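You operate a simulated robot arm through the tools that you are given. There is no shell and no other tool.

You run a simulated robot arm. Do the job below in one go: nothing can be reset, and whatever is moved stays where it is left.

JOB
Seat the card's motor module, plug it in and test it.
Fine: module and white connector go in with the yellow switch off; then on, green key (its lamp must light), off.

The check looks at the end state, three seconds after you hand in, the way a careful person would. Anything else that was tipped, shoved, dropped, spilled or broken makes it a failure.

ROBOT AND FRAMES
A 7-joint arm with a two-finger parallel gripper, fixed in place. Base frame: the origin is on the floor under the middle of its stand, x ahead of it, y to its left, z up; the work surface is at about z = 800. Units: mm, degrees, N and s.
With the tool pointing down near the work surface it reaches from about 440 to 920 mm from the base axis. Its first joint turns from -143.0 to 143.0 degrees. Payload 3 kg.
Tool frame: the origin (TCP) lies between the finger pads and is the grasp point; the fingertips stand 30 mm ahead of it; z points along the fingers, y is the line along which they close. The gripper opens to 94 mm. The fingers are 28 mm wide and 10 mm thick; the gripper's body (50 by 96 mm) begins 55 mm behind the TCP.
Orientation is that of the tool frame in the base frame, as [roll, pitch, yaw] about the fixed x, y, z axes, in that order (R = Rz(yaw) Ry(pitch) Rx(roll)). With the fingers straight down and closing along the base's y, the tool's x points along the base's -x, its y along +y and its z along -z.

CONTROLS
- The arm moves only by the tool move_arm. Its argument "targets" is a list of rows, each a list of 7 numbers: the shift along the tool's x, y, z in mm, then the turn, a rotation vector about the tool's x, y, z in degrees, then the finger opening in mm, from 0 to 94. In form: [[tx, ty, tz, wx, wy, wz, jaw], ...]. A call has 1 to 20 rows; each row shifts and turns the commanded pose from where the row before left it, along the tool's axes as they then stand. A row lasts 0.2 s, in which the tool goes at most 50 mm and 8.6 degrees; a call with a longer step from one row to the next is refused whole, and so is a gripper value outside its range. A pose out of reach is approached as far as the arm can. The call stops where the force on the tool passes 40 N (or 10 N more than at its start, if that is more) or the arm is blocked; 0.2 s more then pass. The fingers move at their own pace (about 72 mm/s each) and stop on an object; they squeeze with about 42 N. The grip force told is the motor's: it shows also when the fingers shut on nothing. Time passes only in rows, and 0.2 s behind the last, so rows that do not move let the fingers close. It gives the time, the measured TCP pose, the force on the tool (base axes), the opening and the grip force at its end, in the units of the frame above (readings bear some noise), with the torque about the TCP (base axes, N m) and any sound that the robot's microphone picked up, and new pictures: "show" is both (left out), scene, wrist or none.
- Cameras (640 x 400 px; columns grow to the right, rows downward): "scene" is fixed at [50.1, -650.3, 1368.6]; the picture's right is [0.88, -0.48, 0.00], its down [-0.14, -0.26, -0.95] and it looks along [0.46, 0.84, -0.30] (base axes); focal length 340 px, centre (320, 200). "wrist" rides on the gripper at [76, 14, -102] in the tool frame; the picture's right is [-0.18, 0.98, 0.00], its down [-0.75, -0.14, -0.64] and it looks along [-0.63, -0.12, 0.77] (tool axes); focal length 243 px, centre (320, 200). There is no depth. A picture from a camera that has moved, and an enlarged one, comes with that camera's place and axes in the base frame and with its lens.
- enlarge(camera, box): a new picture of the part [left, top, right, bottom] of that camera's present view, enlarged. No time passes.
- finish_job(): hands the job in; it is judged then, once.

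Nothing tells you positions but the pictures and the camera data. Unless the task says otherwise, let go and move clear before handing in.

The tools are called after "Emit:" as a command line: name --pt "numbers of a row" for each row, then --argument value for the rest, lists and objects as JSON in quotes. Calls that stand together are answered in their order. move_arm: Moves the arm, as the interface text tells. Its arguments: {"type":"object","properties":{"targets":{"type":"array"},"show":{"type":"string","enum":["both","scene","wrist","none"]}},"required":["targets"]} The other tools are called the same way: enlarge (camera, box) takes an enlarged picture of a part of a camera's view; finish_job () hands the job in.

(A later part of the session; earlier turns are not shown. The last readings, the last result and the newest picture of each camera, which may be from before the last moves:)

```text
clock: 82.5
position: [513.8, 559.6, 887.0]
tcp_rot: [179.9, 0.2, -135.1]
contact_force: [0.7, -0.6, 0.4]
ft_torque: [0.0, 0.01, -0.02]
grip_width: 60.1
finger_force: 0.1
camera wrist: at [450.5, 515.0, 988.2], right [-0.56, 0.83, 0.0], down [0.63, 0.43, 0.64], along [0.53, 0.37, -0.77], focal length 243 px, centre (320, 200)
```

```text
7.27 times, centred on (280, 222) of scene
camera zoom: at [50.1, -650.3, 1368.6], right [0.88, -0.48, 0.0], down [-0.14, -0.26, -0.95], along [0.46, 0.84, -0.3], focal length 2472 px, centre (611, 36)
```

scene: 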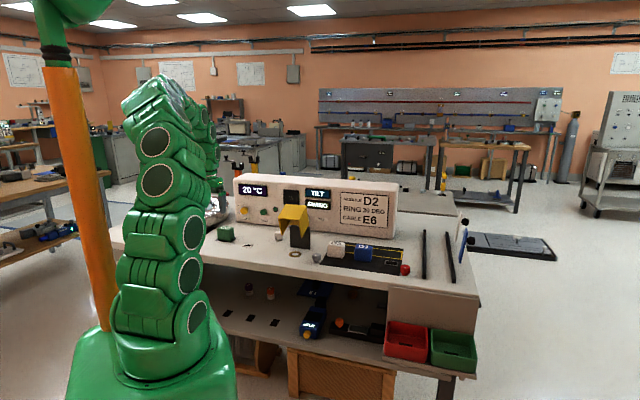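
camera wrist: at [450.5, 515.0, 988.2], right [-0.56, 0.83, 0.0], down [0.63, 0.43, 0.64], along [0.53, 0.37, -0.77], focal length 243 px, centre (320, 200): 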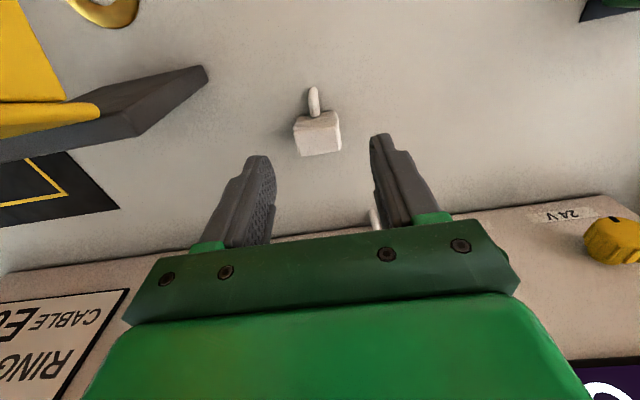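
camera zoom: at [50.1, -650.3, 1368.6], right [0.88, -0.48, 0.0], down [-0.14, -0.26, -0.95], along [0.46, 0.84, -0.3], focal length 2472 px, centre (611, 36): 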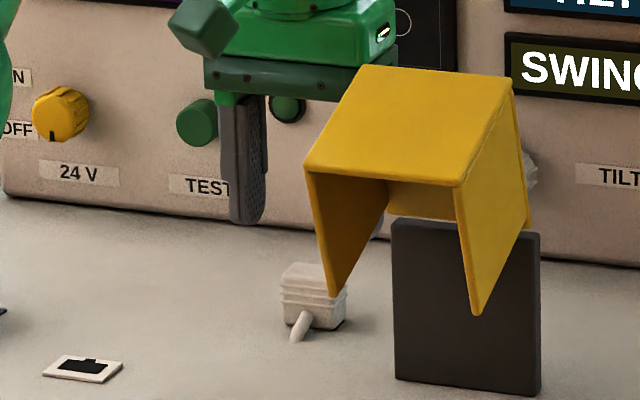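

Emit:
move_arm --pt "2 -1.8 25 0 0 0 60" --pt "0 0 24 0 0 0 60" --pt "0 0 0 0 0 0 46" --pt "0 0 0 0 0 0 38" --pt "0 0 0 0 0 0 33" --pt "0 0 0 0 0 0 29" --pt "0 0 0 0 0 0 24" --pt "0 0 0 0 0 0 20" --pt "0 0 0 0 0 0 20" --show "wrist"

Emit:
enlarge --camera "wrist" --box '[220, 80, 420, 240]'

```text
clock: 84.5
position: [513.6, 555.4, 837.8]
tcp_rot: [179.7, 0.0, -135.1]
contact_force: [-14.0, 11.4, -2.1]
ft_torque: [0.34, 0.51, 0.07]
grip_width: 30.3
finger_force: 41.9
camera wrist: at [450.9, 512.5, 939.0], right [-0.56, 0.83, 0.0], down [0.63, 0.43, 0.64], along [0.53, 0.37, -0.77], focal length 243 px, centre (320, 200)
```

wrist: 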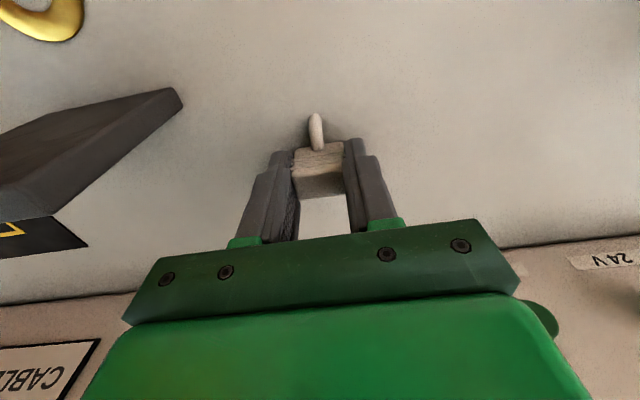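

```text
2.50 times, centred on (320, 160) of wrist
camera zoom: at [450.9, 512.5, 939.0], right [-0.56, 0.83, 0.0], down [0.63, 0.43, 0.64], along [0.53, 0.37, -0.77], focal length 606 px, centre (320, 300)
```

zoom: 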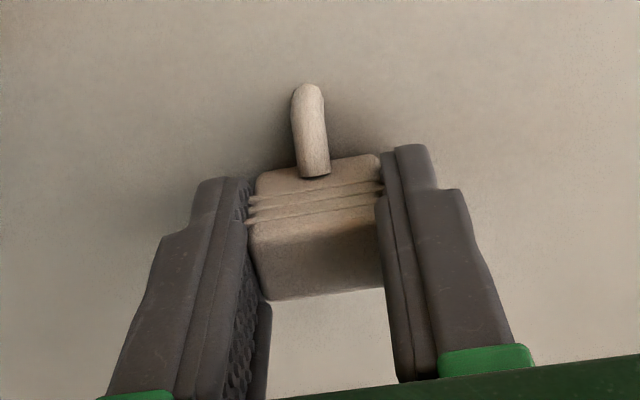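

The connector is gripped at 30.3 mm. I'll lift it slowly and check for any cable pull.

Emit:
move_arm --pt "0 0 -4 0 0 0 20" --pt "0 0 -6 0 0 0 20" --pt "0 0 -20 0 0 0 20" --pt "0 0 -30 0 0 0 20" --pt "0 0 -30 0 0 0 20" --pt "0 0 0 0 0 0 20" --show "both"

Emit:
enlarge --camera "scene" --box '[255, 185, 305, 250]'

Emit:
enlarge --camera "wrist" --box '[220, 80, 420, 240]'

```text
clock: 85.9
position: [516.8, 555.8, 928.5]
tcp_rot: [179.8, 0.1, -135.1]
contact_force: [-0.5, -0.1, -0.2]
ft_torque: [0.0, -0.01, -0.01]
grip_width: 30.5
finger_force: 41.7
camera wrist: at [452.8, 512.0, 1028.9], right [-0.56, 0.83, 0.0], down [0.63, 0.43, 0.64], along [0.53, 0.36, -0.77], focal length 243 px, centre (320, 200)
```

scene: 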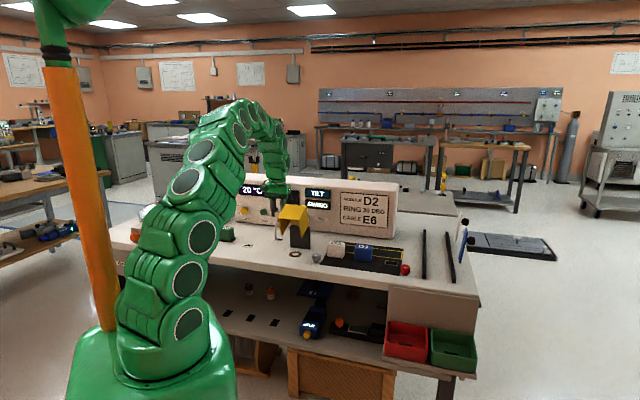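
wrist: 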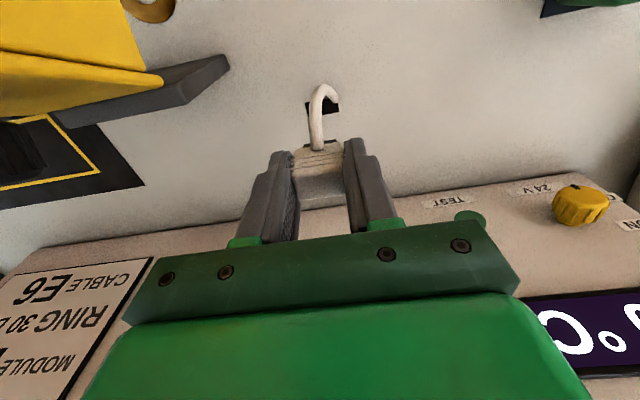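

```text
6.15 times, centred on (280, 218) of scene
camera zoom: at [50.1, -650.3, 1368.6], right [0.88, -0.48, 0.0], down [-0.14, -0.26, -0.95], along [0.46, 0.84, -0.3], focal length 2092 px, centre (566, 92)
```

zoom: 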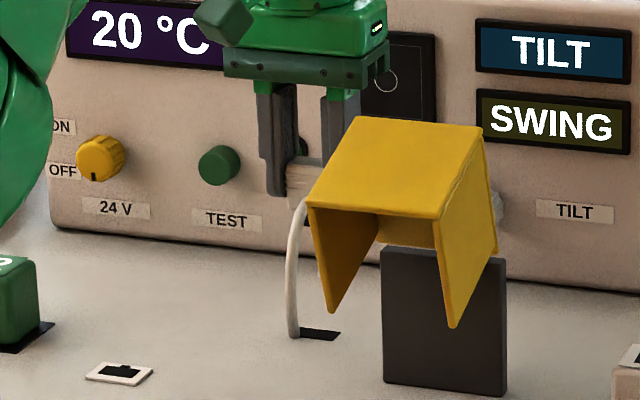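

```text
2.50 times, centred on (320, 160) of wrist
camera zoom: at [452.8, 512.0, 1028.9], right [-0.56, 0.83, 0.0], down [0.63, 0.43, 0.64], along [0.53, 0.36, -0.77], focal length 606 px, centre (320, 300)
```

zoom: 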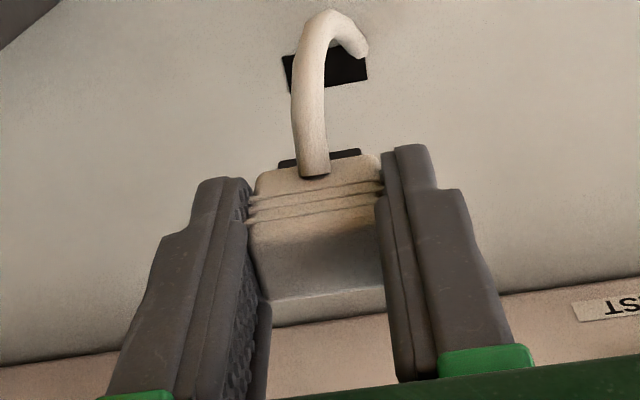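

The connector has come up with its cable following freely. I'll carry it over the socket and look at the plug from below for the key.

Emit:
move_arm --pt "31.7 32.5 -15 0 0 0 20" --pt "31.7 32.5 -15 0 0 0 20" --pt "31.7 32.5 -15 0 0 0 20" --pt "0 0 -40 0 8 0 20" --pt "0 0 -40 0 8 0 20" --pt "0 0 -20 0 8 0 20" --pt "0 0 0 0 0 0 20" --show "both"

Emit:
enlarge --camera "scene" --box '[230, 150, 280, 200]'

```text
clock: 87.5
position: [385.9, 562.9, 1062.3]
tcp_rot: [179.8, -19.9, -135.0]
contact_force: [0.0, 1.0, 0.3]
ft_torque: [0.02, -0.01, 0.0]
grip_width: 30.6
finger_force: 41.6
out of reach, approached as far as the arm can: row 6
camera wrist: at [350.5, 547.5, 1184.3], right [-0.57, 0.82, -0.06], down [0.76, 0.55, 0.35], along [0.32, 0.15, -0.94], focal length 243 px, centre (320, 200)
```

scene: 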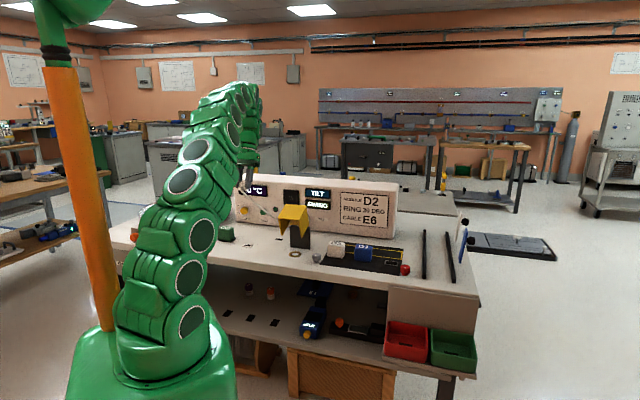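
wrist: 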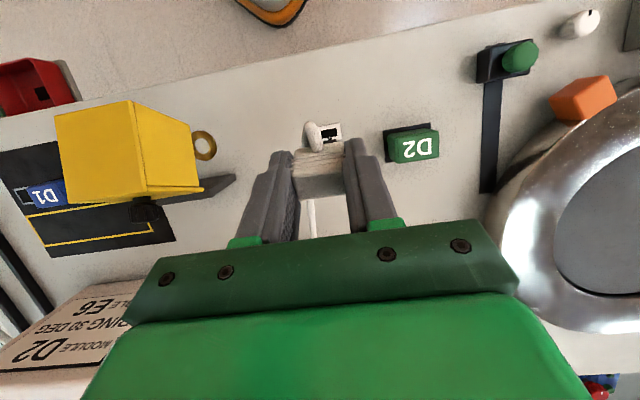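

```text
8.00 times, centred on (255, 175) of scene
camera zoom: at [50.1, -650.3, 1368.6], right [0.88, -0.48, 0.0], down [-0.14, -0.26, -0.95], along [0.46, 0.84, -0.3], focal length 2719 px, centre (840, 400)
```

zoom: 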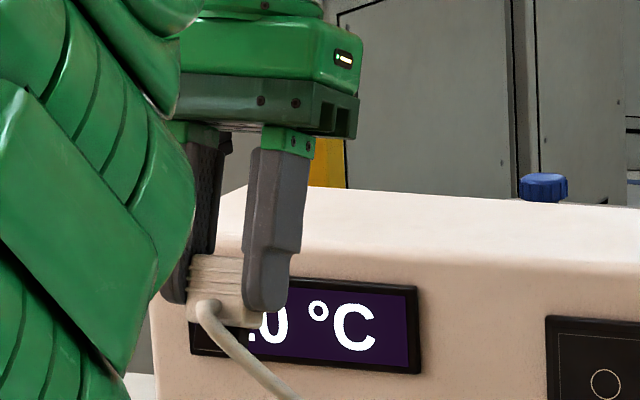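

Emit:
enlarge --camera "scene" --box '[238, 178, 262, 194]'

Emit:
enlarge --camera "wrist" --box '[280, 110, 360, 180]'

```text
16.00 times, centred on (250, 186) of scene
camera zoom: at [50.1, -650.3, 1368.6], right [0.88, -0.48, 0.0], down [-0.14, -0.26, -0.95], along [0.46, 0.84, -0.3], focal length 5439 px, centre (1440, 424)
```

zoom: 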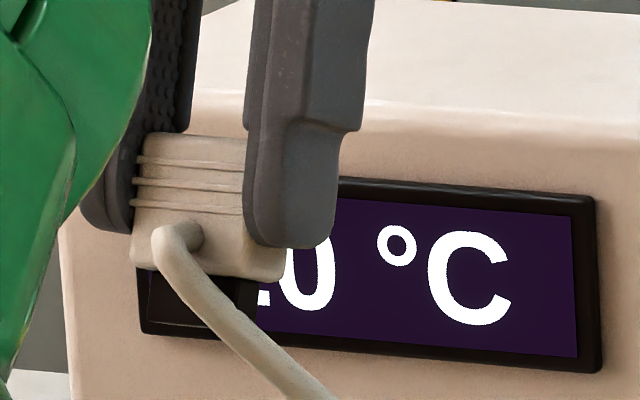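

```text
5.71 times, centred on (320, 145) of wrist
camera zoom: at [350.5, 547.5, 1184.3], right [-0.57, 0.82, -0.06], down [0.76, 0.55, 0.35], along [0.32, 0.15, -0.94], focal length 1386 px, centre (320, 514)
```

zoom: 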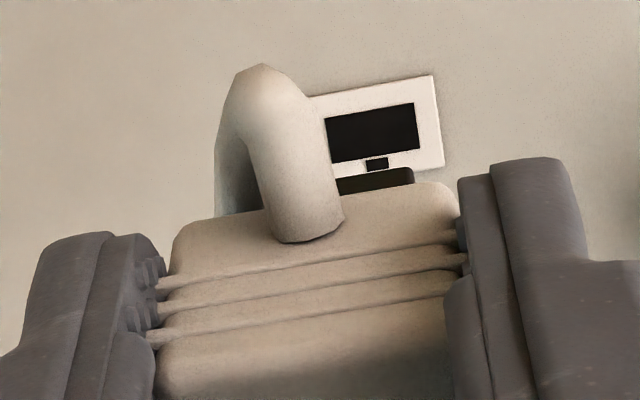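

Emit:
move_arm --pt "0 0 0 0 -6.65 0 20" --pt "0 0 0 0 -6.65 0 20" --pt "0 0 0 0 -6.6 0 20" --pt "0 0 45 0 0 8.5 20" --pt "0 0 45 0 0 8.5 20" --pt "0 0 45 0 0 8.5 20" --pt "0 0 0 0 0 8.5 20" --pt "0 0 0 0 0 8.5 20" --pt "0 0 0 0 0 8.5 20" --pt "0 0 0 0 0 8.5 20" --pt "0 0 0 0 0 8.5 20" --pt "0 0 0 0 0 8.5 20" --pt "0 0 0 0 0 8.5 20" --pt "0 0 0 0 0 0 20" --show "both"

Emit:
enlarge --camera "scene" --box '[225, 190, 285, 240]'

```text
clock: 90.5
position: [384.6, 563.5, 927.3]
tcp_rot: [180.0, -0.3, 139.8]
contact_force: [0.9, -0.5, 0.6]
ft_torque: [-0.02, -0.01, -0.01]
grip_width: 30.5
finger_force: 42.6
camera wrist: at [336.4, 624.2, 1029.0], right [0.78, 0.63, 0.0], down [0.49, -0.6, 0.64], along [0.4, -0.49, -0.77], focal length 243 px, centre (320, 200)
```

scene: 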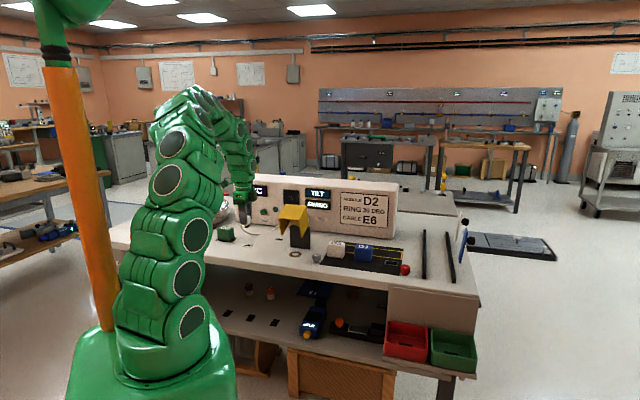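
wrist: 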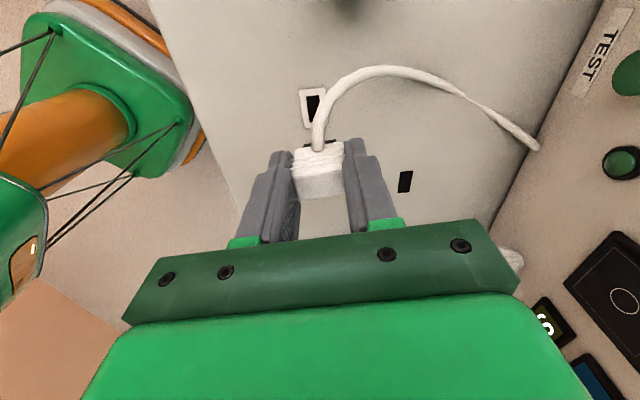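

```text
8.00 times, centred on (255, 215) of scene
camera zoom: at [50.1, -650.3, 1368.6], right [0.88, -0.48, 0.0], down [-0.14, -0.26, -0.95], along [0.46, 0.84, -0.3], focal length 2719 px, centre (840, 80)
```

zoom: 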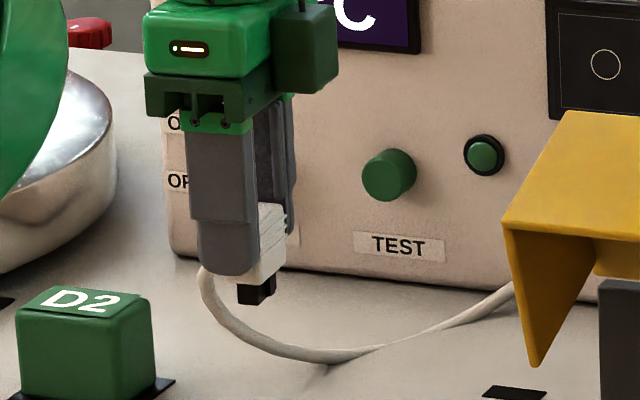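

Emit:
enlarge --camera "scene" --box '[244, 212, 266, 230]'

```text
16.00 times, centred on (255, 221) of scene
camera zoom: at [50.1, -650.3, 1368.6], right [0.88, -0.48, 0.0], down [-0.14, -0.26, -0.95], along [0.46, 0.84, -0.3], focal length 5439 px, centre (1360, -136)
```

zoom: 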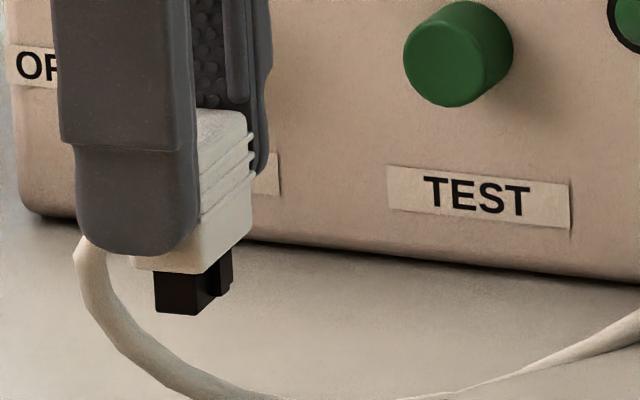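

The plug's key rib is on the side away from the cable. With the gripper facing the bench that puts it toward the panel, matching the socket notch, so no flip is needed. I'll turn back and line up over the socket.

Emit:
move_arm --pt "0 0 0 0 0 -8.52 20" --pt "0 0 0 0 0 -8.52 20" --pt "0 0 0 0 0 -8.52 20" --pt "0 0 0 0 0 -8.52 20" --pt "0 0 0 0 0 -8.52 20" --pt "0 0 0 0 0 -8.52 20" --pt "0 0 0 0 0 -8.52 20" --pt "0 0 0 0 0 -8.52 20" --pt "0 0 0 0 0 -8.52 20" --pt "0 0 0 0 0 -8.52 20" --pt "8.6 -1.4 30 0 0 0 20" --pt "0 0 0 0 0 0 20" --show "both"

Emit:
enlarge --camera "wrist" --box '[270, 70, 370, 170]'

Emit:
enlarge --camera "scene" --box '[230, 205, 275, 255]'

```text
clock: 93.1
position: [380.7, 556.4, 898.6]
tcp_rot: [179.8, 0.1, -134.8]
contact_force: [-0.2, 0.7, 0.5]
ft_torque: [-0.02, 0.04, 0.02]
grip_width: 30.4
finger_force: 42.0
camera wrist: at [317.6, 512.7, 999.4], right [-0.57, 0.82, 0.0], down [0.63, 0.43, 0.64], along [0.53, 0.37, -0.77], focal length 243 px, centre (320, 200)
```

scene: 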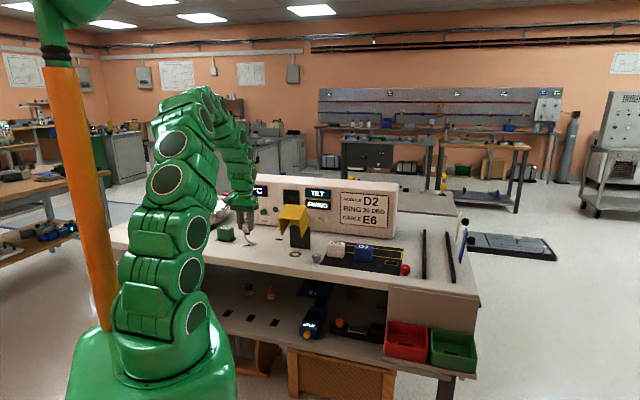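
wrist: 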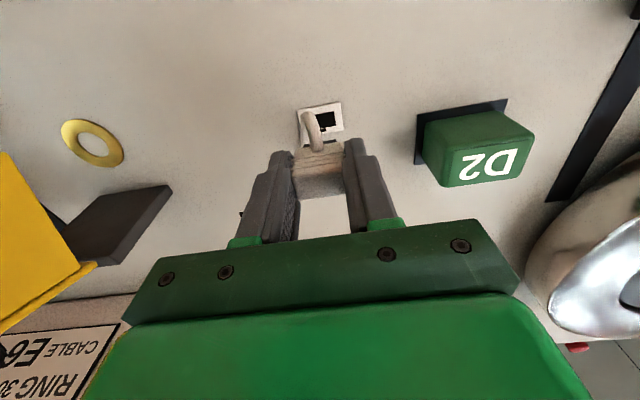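

```text
4.00 times, centred on (320, 120) of wrist
camera zoom: at [317.6, 512.7, 999.4], right [-0.57, 0.82, 0.0], down [0.63, 0.43, 0.64], along [0.53, 0.37, -0.77], focal length 970 px, centre (320, 520)
```

zoom: 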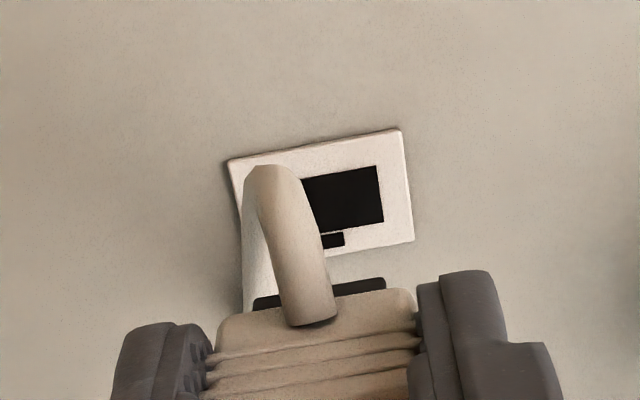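

```text
8.00 times, centred on (252, 230) of scene
camera zoom: at [50.1, -650.3, 1368.6], right [0.88, -0.48, 0.0], down [-0.14, -0.26, -0.95], along [0.46, 0.84, -0.3], focal length 2719 px, centre (860, -40)
```

zoom: 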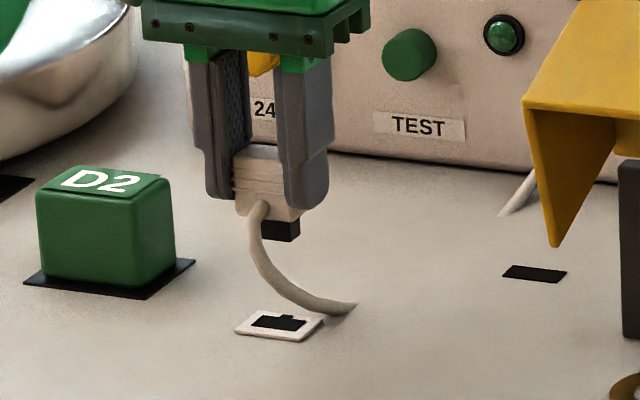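

The plug and hole are lined up to within about a millimetre. I'll lower it toward the socket in small steps.

Emit:
move_arm --pt "0.7 0 20 0 0 0 20" --pt "0 0 18 0 0 0 20" --pt "0 0 0 0 0 0 20" --show "both"

Emit:
enlarge --camera "wrist" --box '[280, 90, 360, 170]'

Emit:
enlarge --camera "scene" --box '[235, 220, 270, 255]'

```text
clock: 93.9
position: [380.7, 554.2, 859.9]
tcp_rot: [179.8, -0.1, -135.0]
contact_force: [0.1, 0.8, -0.7]
ft_torque: [0.0, 0.0, -0.02]
grip_width: 30.7
finger_force: 41.7
camera wrist: at [317.2, 511.7, 960.4], right [-0.57, 0.82, 0.0], down [0.63, 0.43, 0.64], along [0.53, 0.37, -0.77], focal length 243 px, centre (320, 200)
```

scene: 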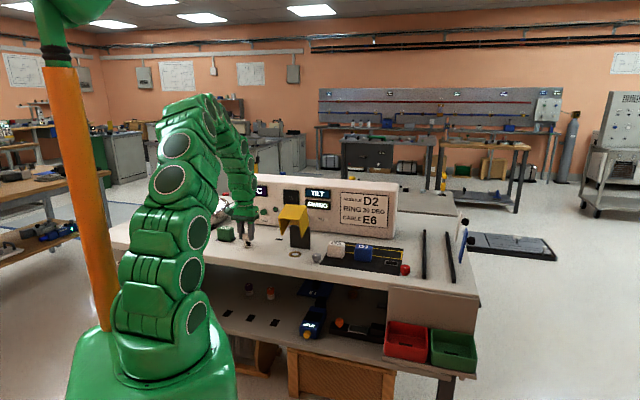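
wrist: 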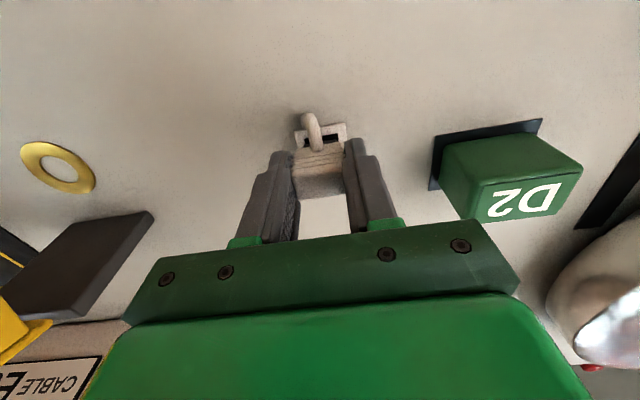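

```text
5.00 times, centred on (320, 130) of wrist
camera zoom: at [317.2, 511.7, 960.4], right [-0.57, 0.82, 0.0], down [0.63, 0.43, 0.64], along [0.53, 0.37, -0.77], focal length 1213 px, centre (320, 550)
```

zoom: 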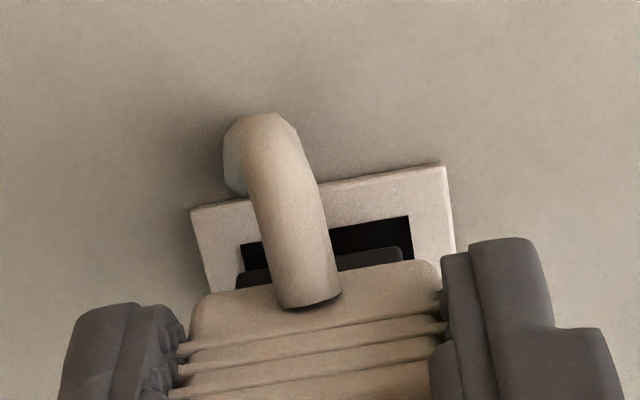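

```text
11.43 times, centred on (252, 238) of scene
camera zoom: at [50.1, -650.3, 1368.6], right [0.88, -0.48, 0.0], down [-0.14, -0.26, -0.95], along [0.46, 0.84, -0.3], focal length 3885 px, centre (1091, -229)
```

zoom: 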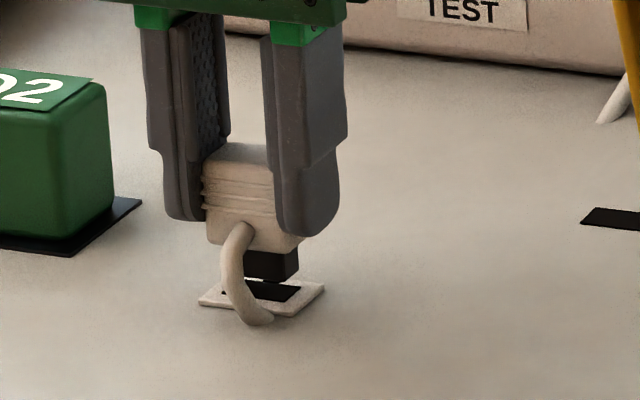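

Emit:
move_arm --pt "0 0.8 3 0 0 0 20" --pt "0 0 2 0 0 0 20" --pt "0 0 1 0 0 0 20" --pt "0 0 0 0 0 0 20" --show "wrist"

Emit:
enlarge --camera "wrist" --box '[280, 90, 360, 170]'

Emit:
enlarge --camera "scene" --box '[240, 235, 265, 255]'

```text
clock: 94.9
position: [378.9, 555.7, 853.7]
tcp_rot: [179.8, 0.0, -134.9]
contact_force: [-0.3, -0.6, 0.5]
ft_torque: [0.03, 0.0, 0.03]
grip_width: 30.6
finger_force: 41.9
camera wrist: at [316.2, 512.6, 953.7], right [-0.57, 0.82, 0.0], down [0.63, 0.43, 0.64], along [0.53, 0.37, -0.77], focal length 243 px, centre (320, 200)
```

wrist: 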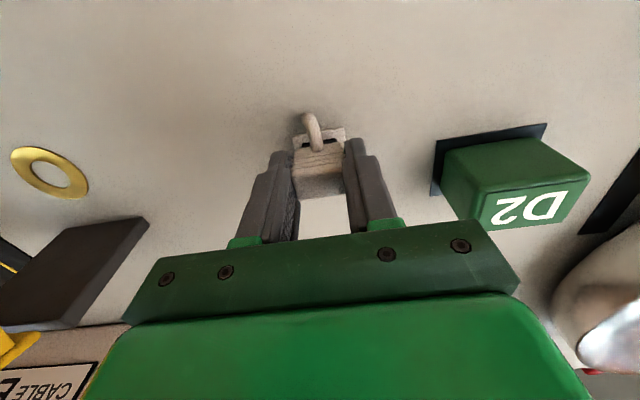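

```text
5.00 times, centred on (320, 130) of wrist
camera zoom: at [316.2, 512.6, 953.7], right [-0.57, 0.82, 0.0], down [0.63, 0.43, 0.64], along [0.53, 0.37, -0.77], focal length 1213 px, centre (320, 550)
```

zoom: 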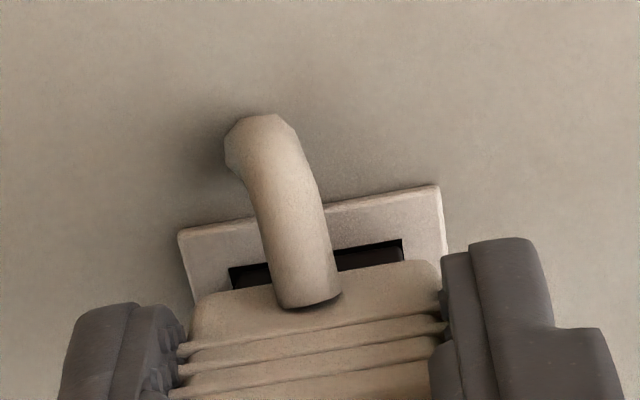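

```text
16.00 times, centred on (252, 245) of scene
camera zoom: at [50.1, -650.3, 1368.6], right [0.88, -0.48, 0.0], down [-0.14, -0.26, -0.95], along [0.46, 0.84, -0.3], focal length 5439 px, centre (1400, -520)
```

zoom: 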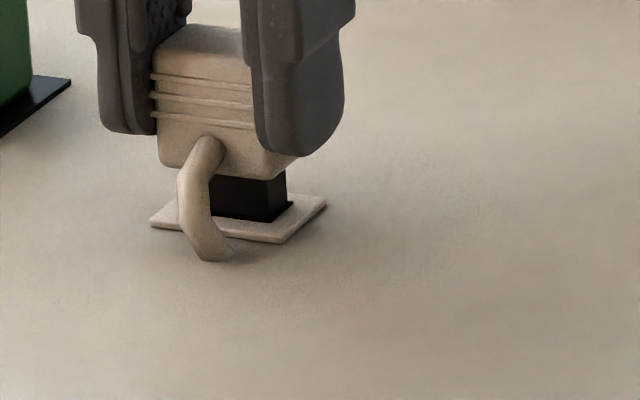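

Emit:
move_arm --pt "-0.3 -0.35 1 0 0 0 20" --pt "0 0 1 0 0 0 20" --pt "0 0 0 0 0 0 20" --show "none"

Emit:
move_arm --pt "0 0 1 0 0 0 20" --pt "0 0 0 0 0 0 20" --show "none"

```text
clock: 95.7
position: [379.8, 556.3, 850.6]
tcp_rot: [179.9, 0.1, -134.8]
contact_force: [7.2, -7.3, 3.3]
ft_torque: [-0.3, -0.44, -0.09]
grip_width: 30.5
finger_force: 42.1
```

```text
clock: 96.3
position: [379.5, 555.5, 849.8]
tcp_rot: [179.8, 0.0, -134.9]
contact_force: [6.3, -12.8, 3.2]
ft_torque: [-0.5, -0.4, -0.1]
grip_width: 30.5
finger_force: 42.0
```

Emit:
move_arm --pt "0.1 -0.6 0 0 0 0 20" --pt "0 0 1 0 0 0 20" --pt "0 0 0 0 0 0 20" --show "none"

```text
clock: 97.1
position: [378.4, 555.9, 849.5]
tcp_rot: [179.8, 0.0, -134.9]
contact_force: [8.1, -5.3, 1.8]
ft_torque: [-0.2, -0.41, -0.03]
grip_width: 30.5
finger_force: 42.1
```

Emit:
move_arm --pt "0 -0.4 0 0 0 0 20" --pt "0 0 1 0 0 0 20" --pt "0 0 1 0 0 0 20" --pt "0 0 0 0 0 0 20" --show "none"

```text
clock: 98.1
position: [378.6, 556.5, 847.8]
tcp_rot: [179.8, 0.0, -135.0]
contact_force: [-6.5, 0.7, 0.2]
ft_torque: [0.07, 0.16, -0.02]
grip_width: 30.8
finger_force: 41.7
```

It's entering the socket with light side forces. I'll keep going down.

Emit:
move_arm --pt "0.1 0.2 1 0 0 0 20" --pt "0 0 1 0 0 0 20" --pt "0 0 1 0 0 0 20" --pt "0 0 0 0 0 0 20" --show "none"

```text
clock: 99.1
position: [379.2, 556.9, 844.0]
tcp_rot: [179.9, 0.1, -134.9]
contact_force: [-3.7, 1.4, 2.2]
ft_torque: [0.07, -0.03, -0.02]
grip_width: 30.5
finger_force: 41.9
```

Emit:
move_arm --pt "0 0.1 1 0 0 0 20" --pt "0 0 1 0 0 0 20" --pt "0 0 1 0 0 0 20" --pt "0 0 0 0 0 0 20" --show "wrist"

Emit:
enlarge --camera "scene" --box '[240, 235, 265, 255]'

```text
clock: 100.1
position: [379.3, 555.9, 842.0]
tcp_rot: [179.7, 0.0, -134.9]
contact_force: [0.4, -2.3, 3.9]
ft_torque: [-0.08, -0.19, -0.05]
grip_width: 30.5
finger_force: 42.0
camera wrist: at [316.4, 512.5, 942.7], right [-0.57, 0.82, 0.0], down [0.63, 0.43, 0.64], along [0.53, 0.37, -0.77], focal length 243 px, centre (320, 200)
```

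wrist: 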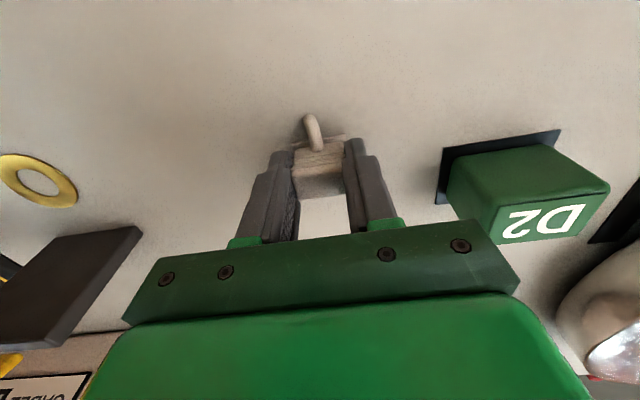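

```text
16.00 times, centred on (252, 245) of scene
camera zoom: at [50.1, -650.3, 1368.6], right [0.88, -0.48, 0.0], down [-0.14, -0.26, -0.95], along [0.46, 0.84, -0.3], focal length 5439 px, centre (1400, -520)
```

zoom: 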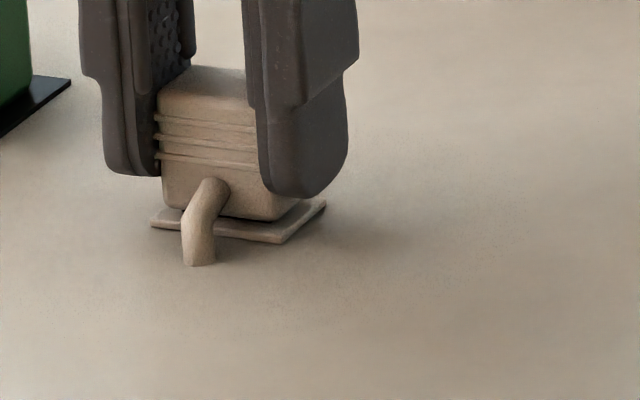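

Emit:
move_arm --pt "0 0 1 0 0 0 20" --pt "0 0 1 0 0 0 20" --pt "0 0 0 0 0 0 20" --show "none"

```text
clock: 100.9
position: [379.6, 555.7, 840.3]
tcp_rot: [179.8, -0.1, -135.0]
contact_force: [-1.5, -4.0, 2.1]
ft_torque: [-0.16, -0.04, -0.03]
grip_width: 30.1
finger_force: 42.3
```

Emit:
move_arm --pt "0 0 1 0 0 0 20" --pt "0 0 1 0 0 0 20" --pt "0 0 0 0 0 0 20" --show "none"

```text
clock: 101.7
position: [378.4, 556.0, 838.2]
tcp_rot: [179.8, 0.1, -135.0]
contact_force: [0.5, -8.6, 11.8]
ft_torque: [-0.32, -0.15, -0.07]
grip_width: 30.6
finger_force: 41.9
```

Emit:
move_arm --pt "0 0 1 0 0 0 20" --pt "0 0 1 0 0 0 20" --pt "0 0 0 0 0 0 20" --show "wrist"

Emit:
enlarge --camera "scene" --box '[240, 235, 265, 255]'

```text
clock: 102.4
position: [380.3, 557.5, 835.9]
tcp_rot: [179.8, 0.1, -134.8]
contact_force: [-3.2, -6.3, 9.7]
ft_torque: [-0.21, -0.09, -0.11]
grip_width: 30.4
finger_force: 42.1
stopped in row 3: the force on the tool passed its limit at 41 N (the readings are from after the stop); the commanded pose is now the measured one
camera wrist: at [316.8, 512.7, 938.4], right [-0.57, 0.82, 0.0], down [0.63, 0.43, 0.64], along [0.53, 0.37, -0.77], focal length 243 px, centre (320, 200)
```

wrist: 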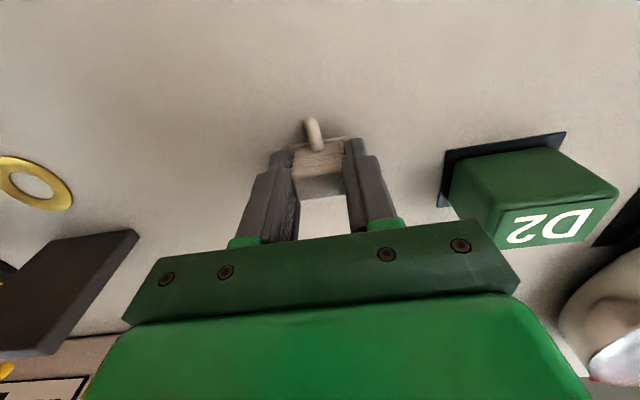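

```text
16.00 times, centred on (252, 245) of scene
camera zoom: at [50.1, -650.3, 1368.6], right [0.88, -0.48, 0.0], down [-0.14, -0.26, -0.95], along [0.46, 0.84, -0.3], focal length 5439 px, centre (1400, -520)
```

zoom: 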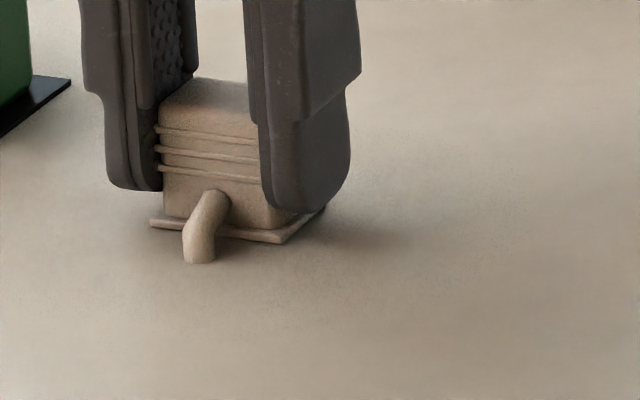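

The connector is fully home and flush with its frame. I'll release and lift clear.

Emit:
move_arm --pt "0 0 0 0 0 0 34" --pt "0 0 0 0 0 0 50" --pt "0 0 0 0 0 0 60" --pt "0 0 -20 0 0 0 60" --pt "0 0 -40 0 0 0 60" --pt "0 0 -40 0 0 0 60" --pt "0 0 -40 0 0 0 60" --pt "0 0 0 0 0 0 60" --show "both"

Emit:
enlarge --camera "scene" --box '[210, 220, 290, 265]'

Emit:
enlarge --camera "wrist" --box '[260, 70, 380, 150]'

```text
clock: 104.2
position: [380.1, 553.8, 977.7]
tcp_rot: [179.8, 0.2, -134.9]
contact_force: [-0.3, -0.2, 0.3]
ft_torque: [0.0, -0.02, 0.02]
grip_width: 60.1
finger_force: 0.1
camera wrist: at [316.7, 510.4, 1079.3], right [-0.57, 0.82, 0.0], down [0.63, 0.43, 0.64], along [0.53, 0.37, -0.77], focal length 243 px, centre (320, 200)
```

scene: 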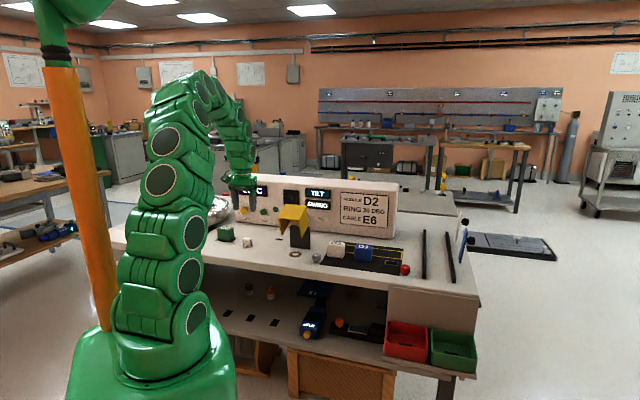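
wrist: 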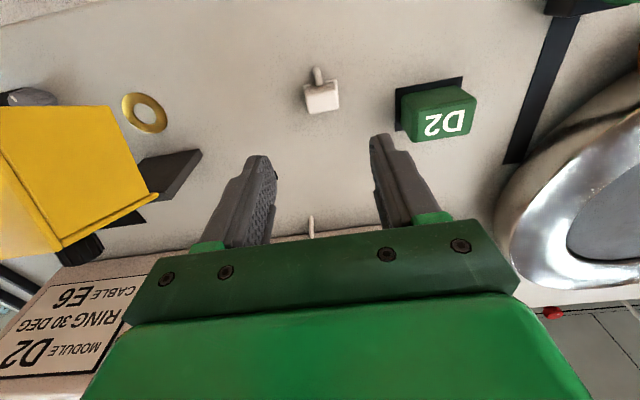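

```text
8.00 times, centred on (250, 242) of scene
camera zoom: at [50.1, -650.3, 1368.6], right [0.88, -0.48, 0.0], down [-0.14, -0.26, -0.95], along [0.46, 0.84, -0.3], focal length 2719 px, centre (880, -140)
```

zoom: 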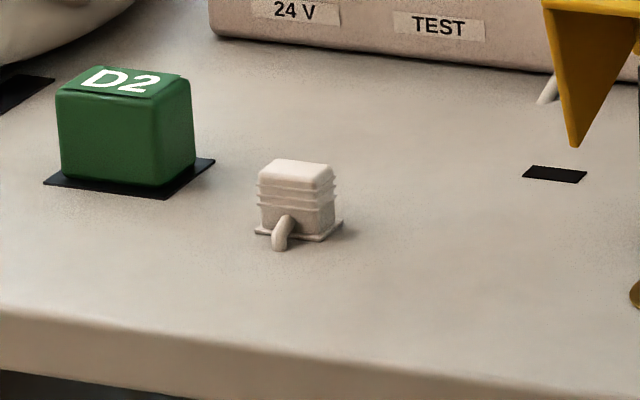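

```text
5.00 times, centred on (320, 110) of wrist
camera zoom: at [316.7, 510.4, 1079.3], right [-0.57, 0.82, 0.0], down [0.63, 0.43, 0.64], along [0.53, 0.37, -0.77], focal length 1213 px, centre (320, 650)
```

zoom: 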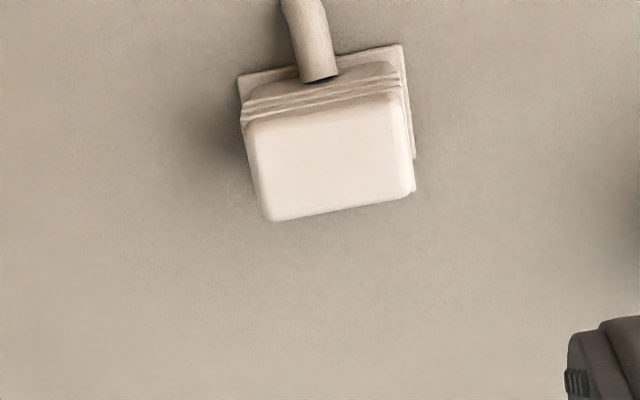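

Module and connector are both in. Next is the yellow switch, so I'll tilt the camera up to measure the knob and the key on the panel.

Emit:
move_arm --pt "0 40 -10 0 0 0 94" --pt "0 40 -10 0 0 0 94" --pt "0 0 0 0 -8.3 0 94" --pt "0 0 0 0 -8.3 0 94" --pt "0 0 0 0 -8.3 0 94" --pt "0 0 0 0 0 0 94" --show "wrist"

Emit:
enlarge --camera "wrist" --box '[230, 80, 410, 230]'

```text
clock: 105.6
position: [323.5, 612.2, 998.0]
tcp_rot: [179.6, 25.0, -135.0]
contact_force: [-0.2, 0.0, -0.3]
ft_torque: [0.01, 0.02, 0.01]
grip_width: 93.7
finger_force: 0.1
camera wrist: at [234.5, 542.3, 1057.5], right [-0.58, 0.81, 0.08], down [0.39, 0.19, 0.9], along [0.72, 0.55, -0.43], focal length 243 px, centre (320, 200)
```

wrist: 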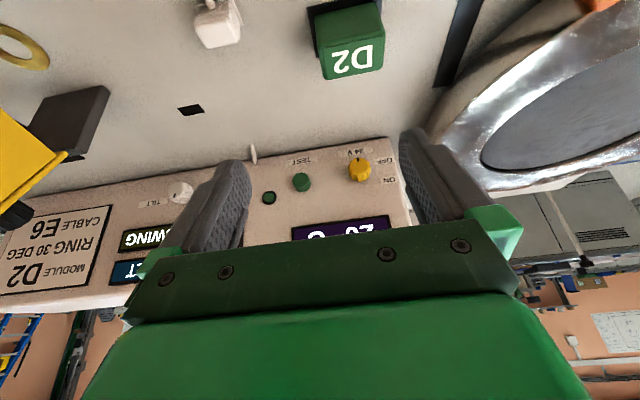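

```text
2.67 times, centred on (320, 155) of wrist
camera zoom: at [234.5, 542.3, 1057.5], right [-0.58, 0.81, 0.08], down [0.39, 0.19, 0.9], along [0.72, 0.55, -0.43], focal length 647 px, centre (320, 320)
```

zoom: 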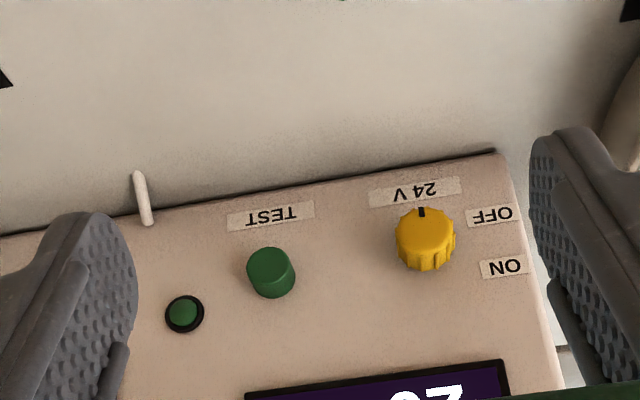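

I make the yellow knob about 30 mm across, on an axis near a = -239.5, z = 864, with its face near b = 862 and the panel at b = 884. Here a runs along the bench and b outward from the robot. I'll approach from above with the fingers straddling it, tilted so the body clears the panel.

Emit:
move_arm --pt "0 0 0 0 5 0 60" --pt "0 0 0 7.05 0 -2.57 60" --pt "0 0 0 7.05 0 -2.57 60" --pt "-20.8 16.8 36.7 0 0 0 60" --pt "-20.8 16.8 36.7 0 0 0 60" --pt "-20.8 16.8 36.7 0 0 0 60" --pt "-20.8 16.8 36.7 0 0 0 60" --pt "0 0 0 0 0 0 60" --show "both"

Emit:
enlarge --camera "wrist" --box '[230, 80, 410, 230]'

Emit:
enlarge --camera "scene" --box '[215, 160, 295, 230]'

```text
clock: 107.4
position: [388.1, 728.1, 873.6]
tcp_rot: [-164.4, 19.4, -129.6]
contact_force: [0.3, -0.6, -0.1]
ft_torque: [0.0, -0.02, 0.01]
grip_width: 60.0
finger_force: 0.2
camera wrist: at [290.9, 676.4, 935.9], right [-0.56, 0.8, -0.19], down [0.29, 0.4, 0.87], along [0.78, 0.43, -0.46], focal length 243 px, centre (320, 200)
```

scene: 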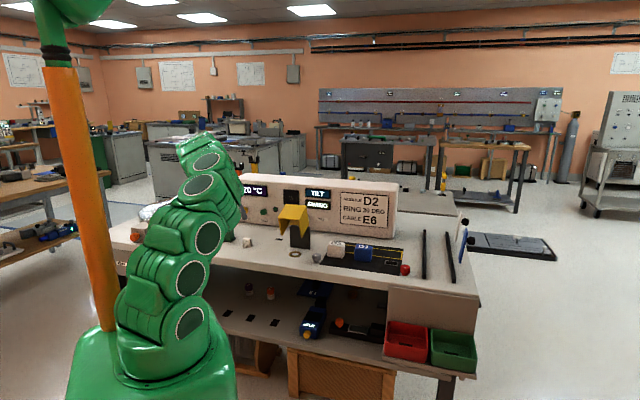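
wrist: 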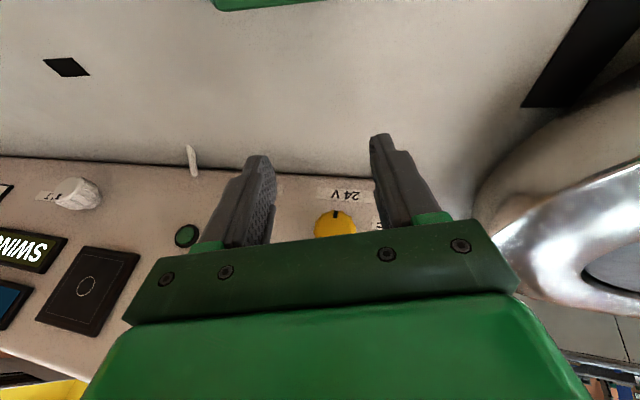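

```text
2.67 times, centred on (320, 155) of wrist
camera zoom: at [290.9, 676.4, 935.9], right [-0.56, 0.8, -0.19], down [0.29, 0.4, 0.87], along [0.78, 0.43, -0.46], focal length 647 px, centre (320, 320)
```

zoom: 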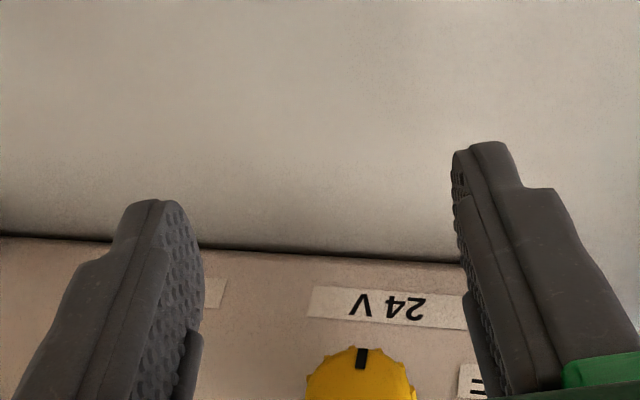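

```text
5.71 times, centred on (255, 195) of scene
camera zoom: at [50.1, -650.3, 1368.6], right [0.88, -0.48, 0.0], down [-0.14, -0.26, -0.95], along [0.46, 0.84, -0.3], focal length 1942 px, centre (691, 229)
```

zoom: 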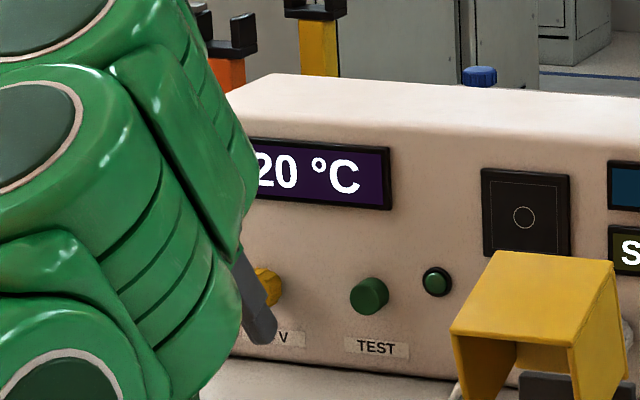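

Emit:
move_arm --pt "-25 0 7.7 0 0 0 60" --pt "-25 0 7.7 0 0 0 60" --pt "-8 0 2.5 0 0 0 60" --pt "-7 0 2.2 0 0 0 60" --pt "0 0 0 0 0 0 60" --show "both"

Emit:
enlarge --camera "wrist" --box '[230, 80, 410, 240]'

Emit:
enlarge --camera "scene" --box '[225, 190, 275, 230]'

```text
clock: 108.4
position: [429.8, 773.8, 875.1]
tcp_rot: [-164.2, 18.9, -129.6]
contact_force: [-8.4, -11.2, 6.0]
ft_torque: [0.97, -0.68, 0.07]
grip_width: 60.0
finger_force: 0.1
stopped in row 4: the force on the tool passed its limit at 84 N (the readings are from after the stop); the commanded pose is now the measured one
camera wrist: at [333.0, 721.3, 939.3], right [-0.56, 0.8, -0.19], down [0.29, 0.41, 0.86], along [0.78, 0.43, -0.46], focal length 243 px, centre (320, 200)
```

scene: 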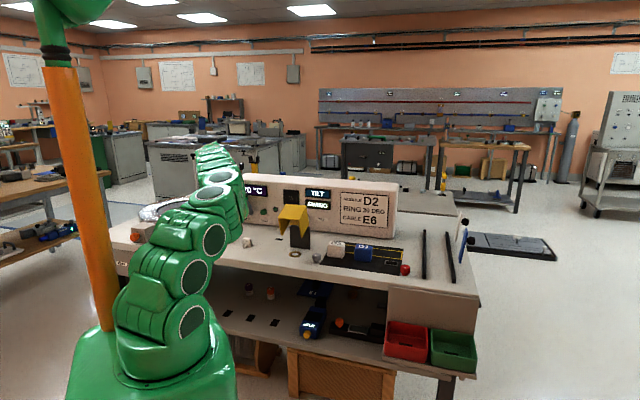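
wrist: 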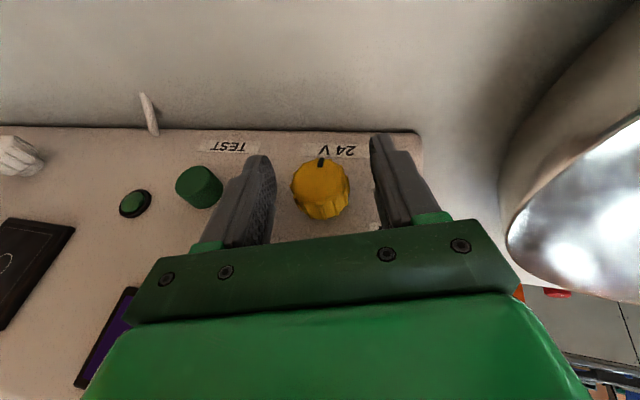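

```text
2.50 times, centred on (320, 160) of wrist
camera zoom: at [333.0, 721.3, 939.3], right [-0.56, 0.8, -0.19], down [0.29, 0.41, 0.86], along [0.78, 0.43, -0.46], focal length 606 px, centre (320, 300)
```

zoom: 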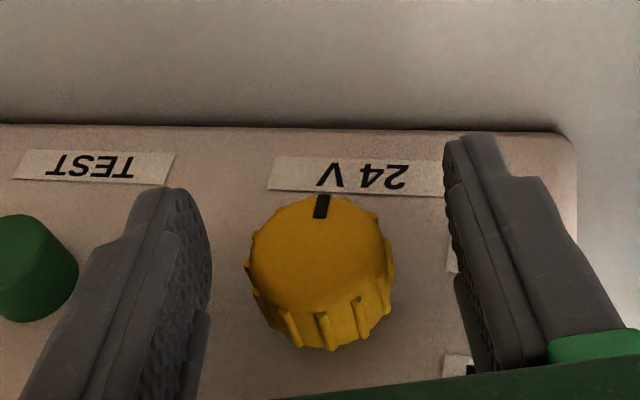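

```text
10.00 times, centred on (250, 210) of scene
camera zoom: at [50.1, -650.3, 1368.6], right [0.88, -0.48, 0.0], down [-0.14, -0.26, -0.95], along [0.46, 0.84, -0.3], focal length 3399 px, centre (1020, 100)
```

zoom: 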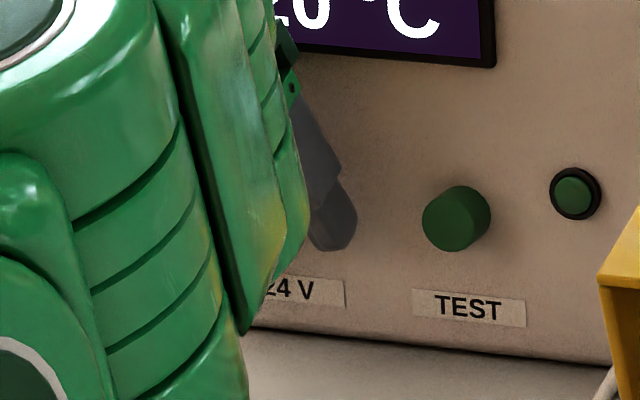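

The fingertips touched the panel, and the fingers now straddle the knob nicely. I'll back off slightly, centre and close on it.

Emit:
move_arm --pt "1.5 -1.6 0 0 0 0 60" --pt "0 0 0 0 0 0 48" --pt "0 0 0 0 0 0 40" --pt "0 0 0 0 0 0 35" --pt "0 0 0 0 0 0 31" --pt "0 0 0 0 0 0 26" --pt "0 0 0 0 0 0 20" --pt "0 0 0 0 0 0 20" --show "wrist"

Emit:
enlarge --camera "wrist" --box '[230, 80, 410, 240]'

```text
clock: 110.2
position: [429.8, 772.3, 875.9]
tcp_rot: [-164.2, 18.9, -129.8]
contact_force: [-5.8, 10.1, -1.6]
ft_torque: [0.06, 0.07, 0.12]
grip_width: 32.0
finger_force: 44.7
camera wrist: at [333.4, 719.9, 939.0], right [-0.56, 0.8, -0.19], down [0.29, 0.41, 0.86], along [0.77, 0.43, -0.46], focal length 243 px, centre (320, 200)
```

wrist: 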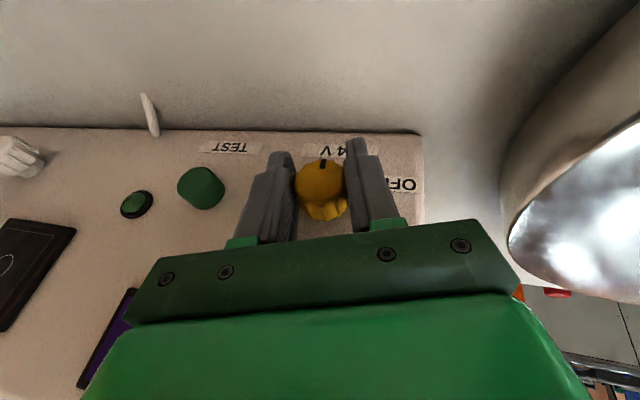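

```text
2.50 times, centred on (320, 160) of wrist
camera zoom: at [333.4, 719.9, 939.0], right [-0.56, 0.8, -0.19], down [0.29, 0.41, 0.86], along [0.77, 0.43, -0.46], focal length 606 px, centre (320, 300)
```

zoom: 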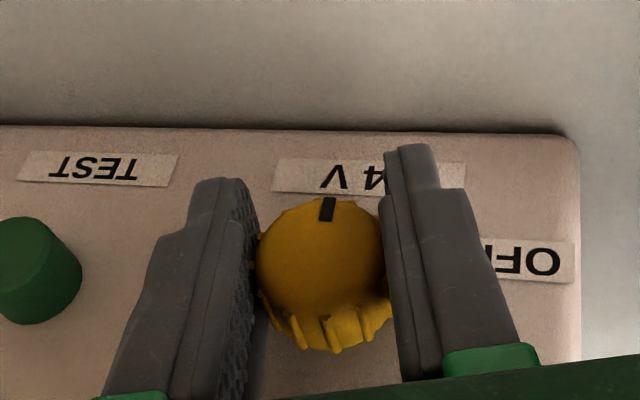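

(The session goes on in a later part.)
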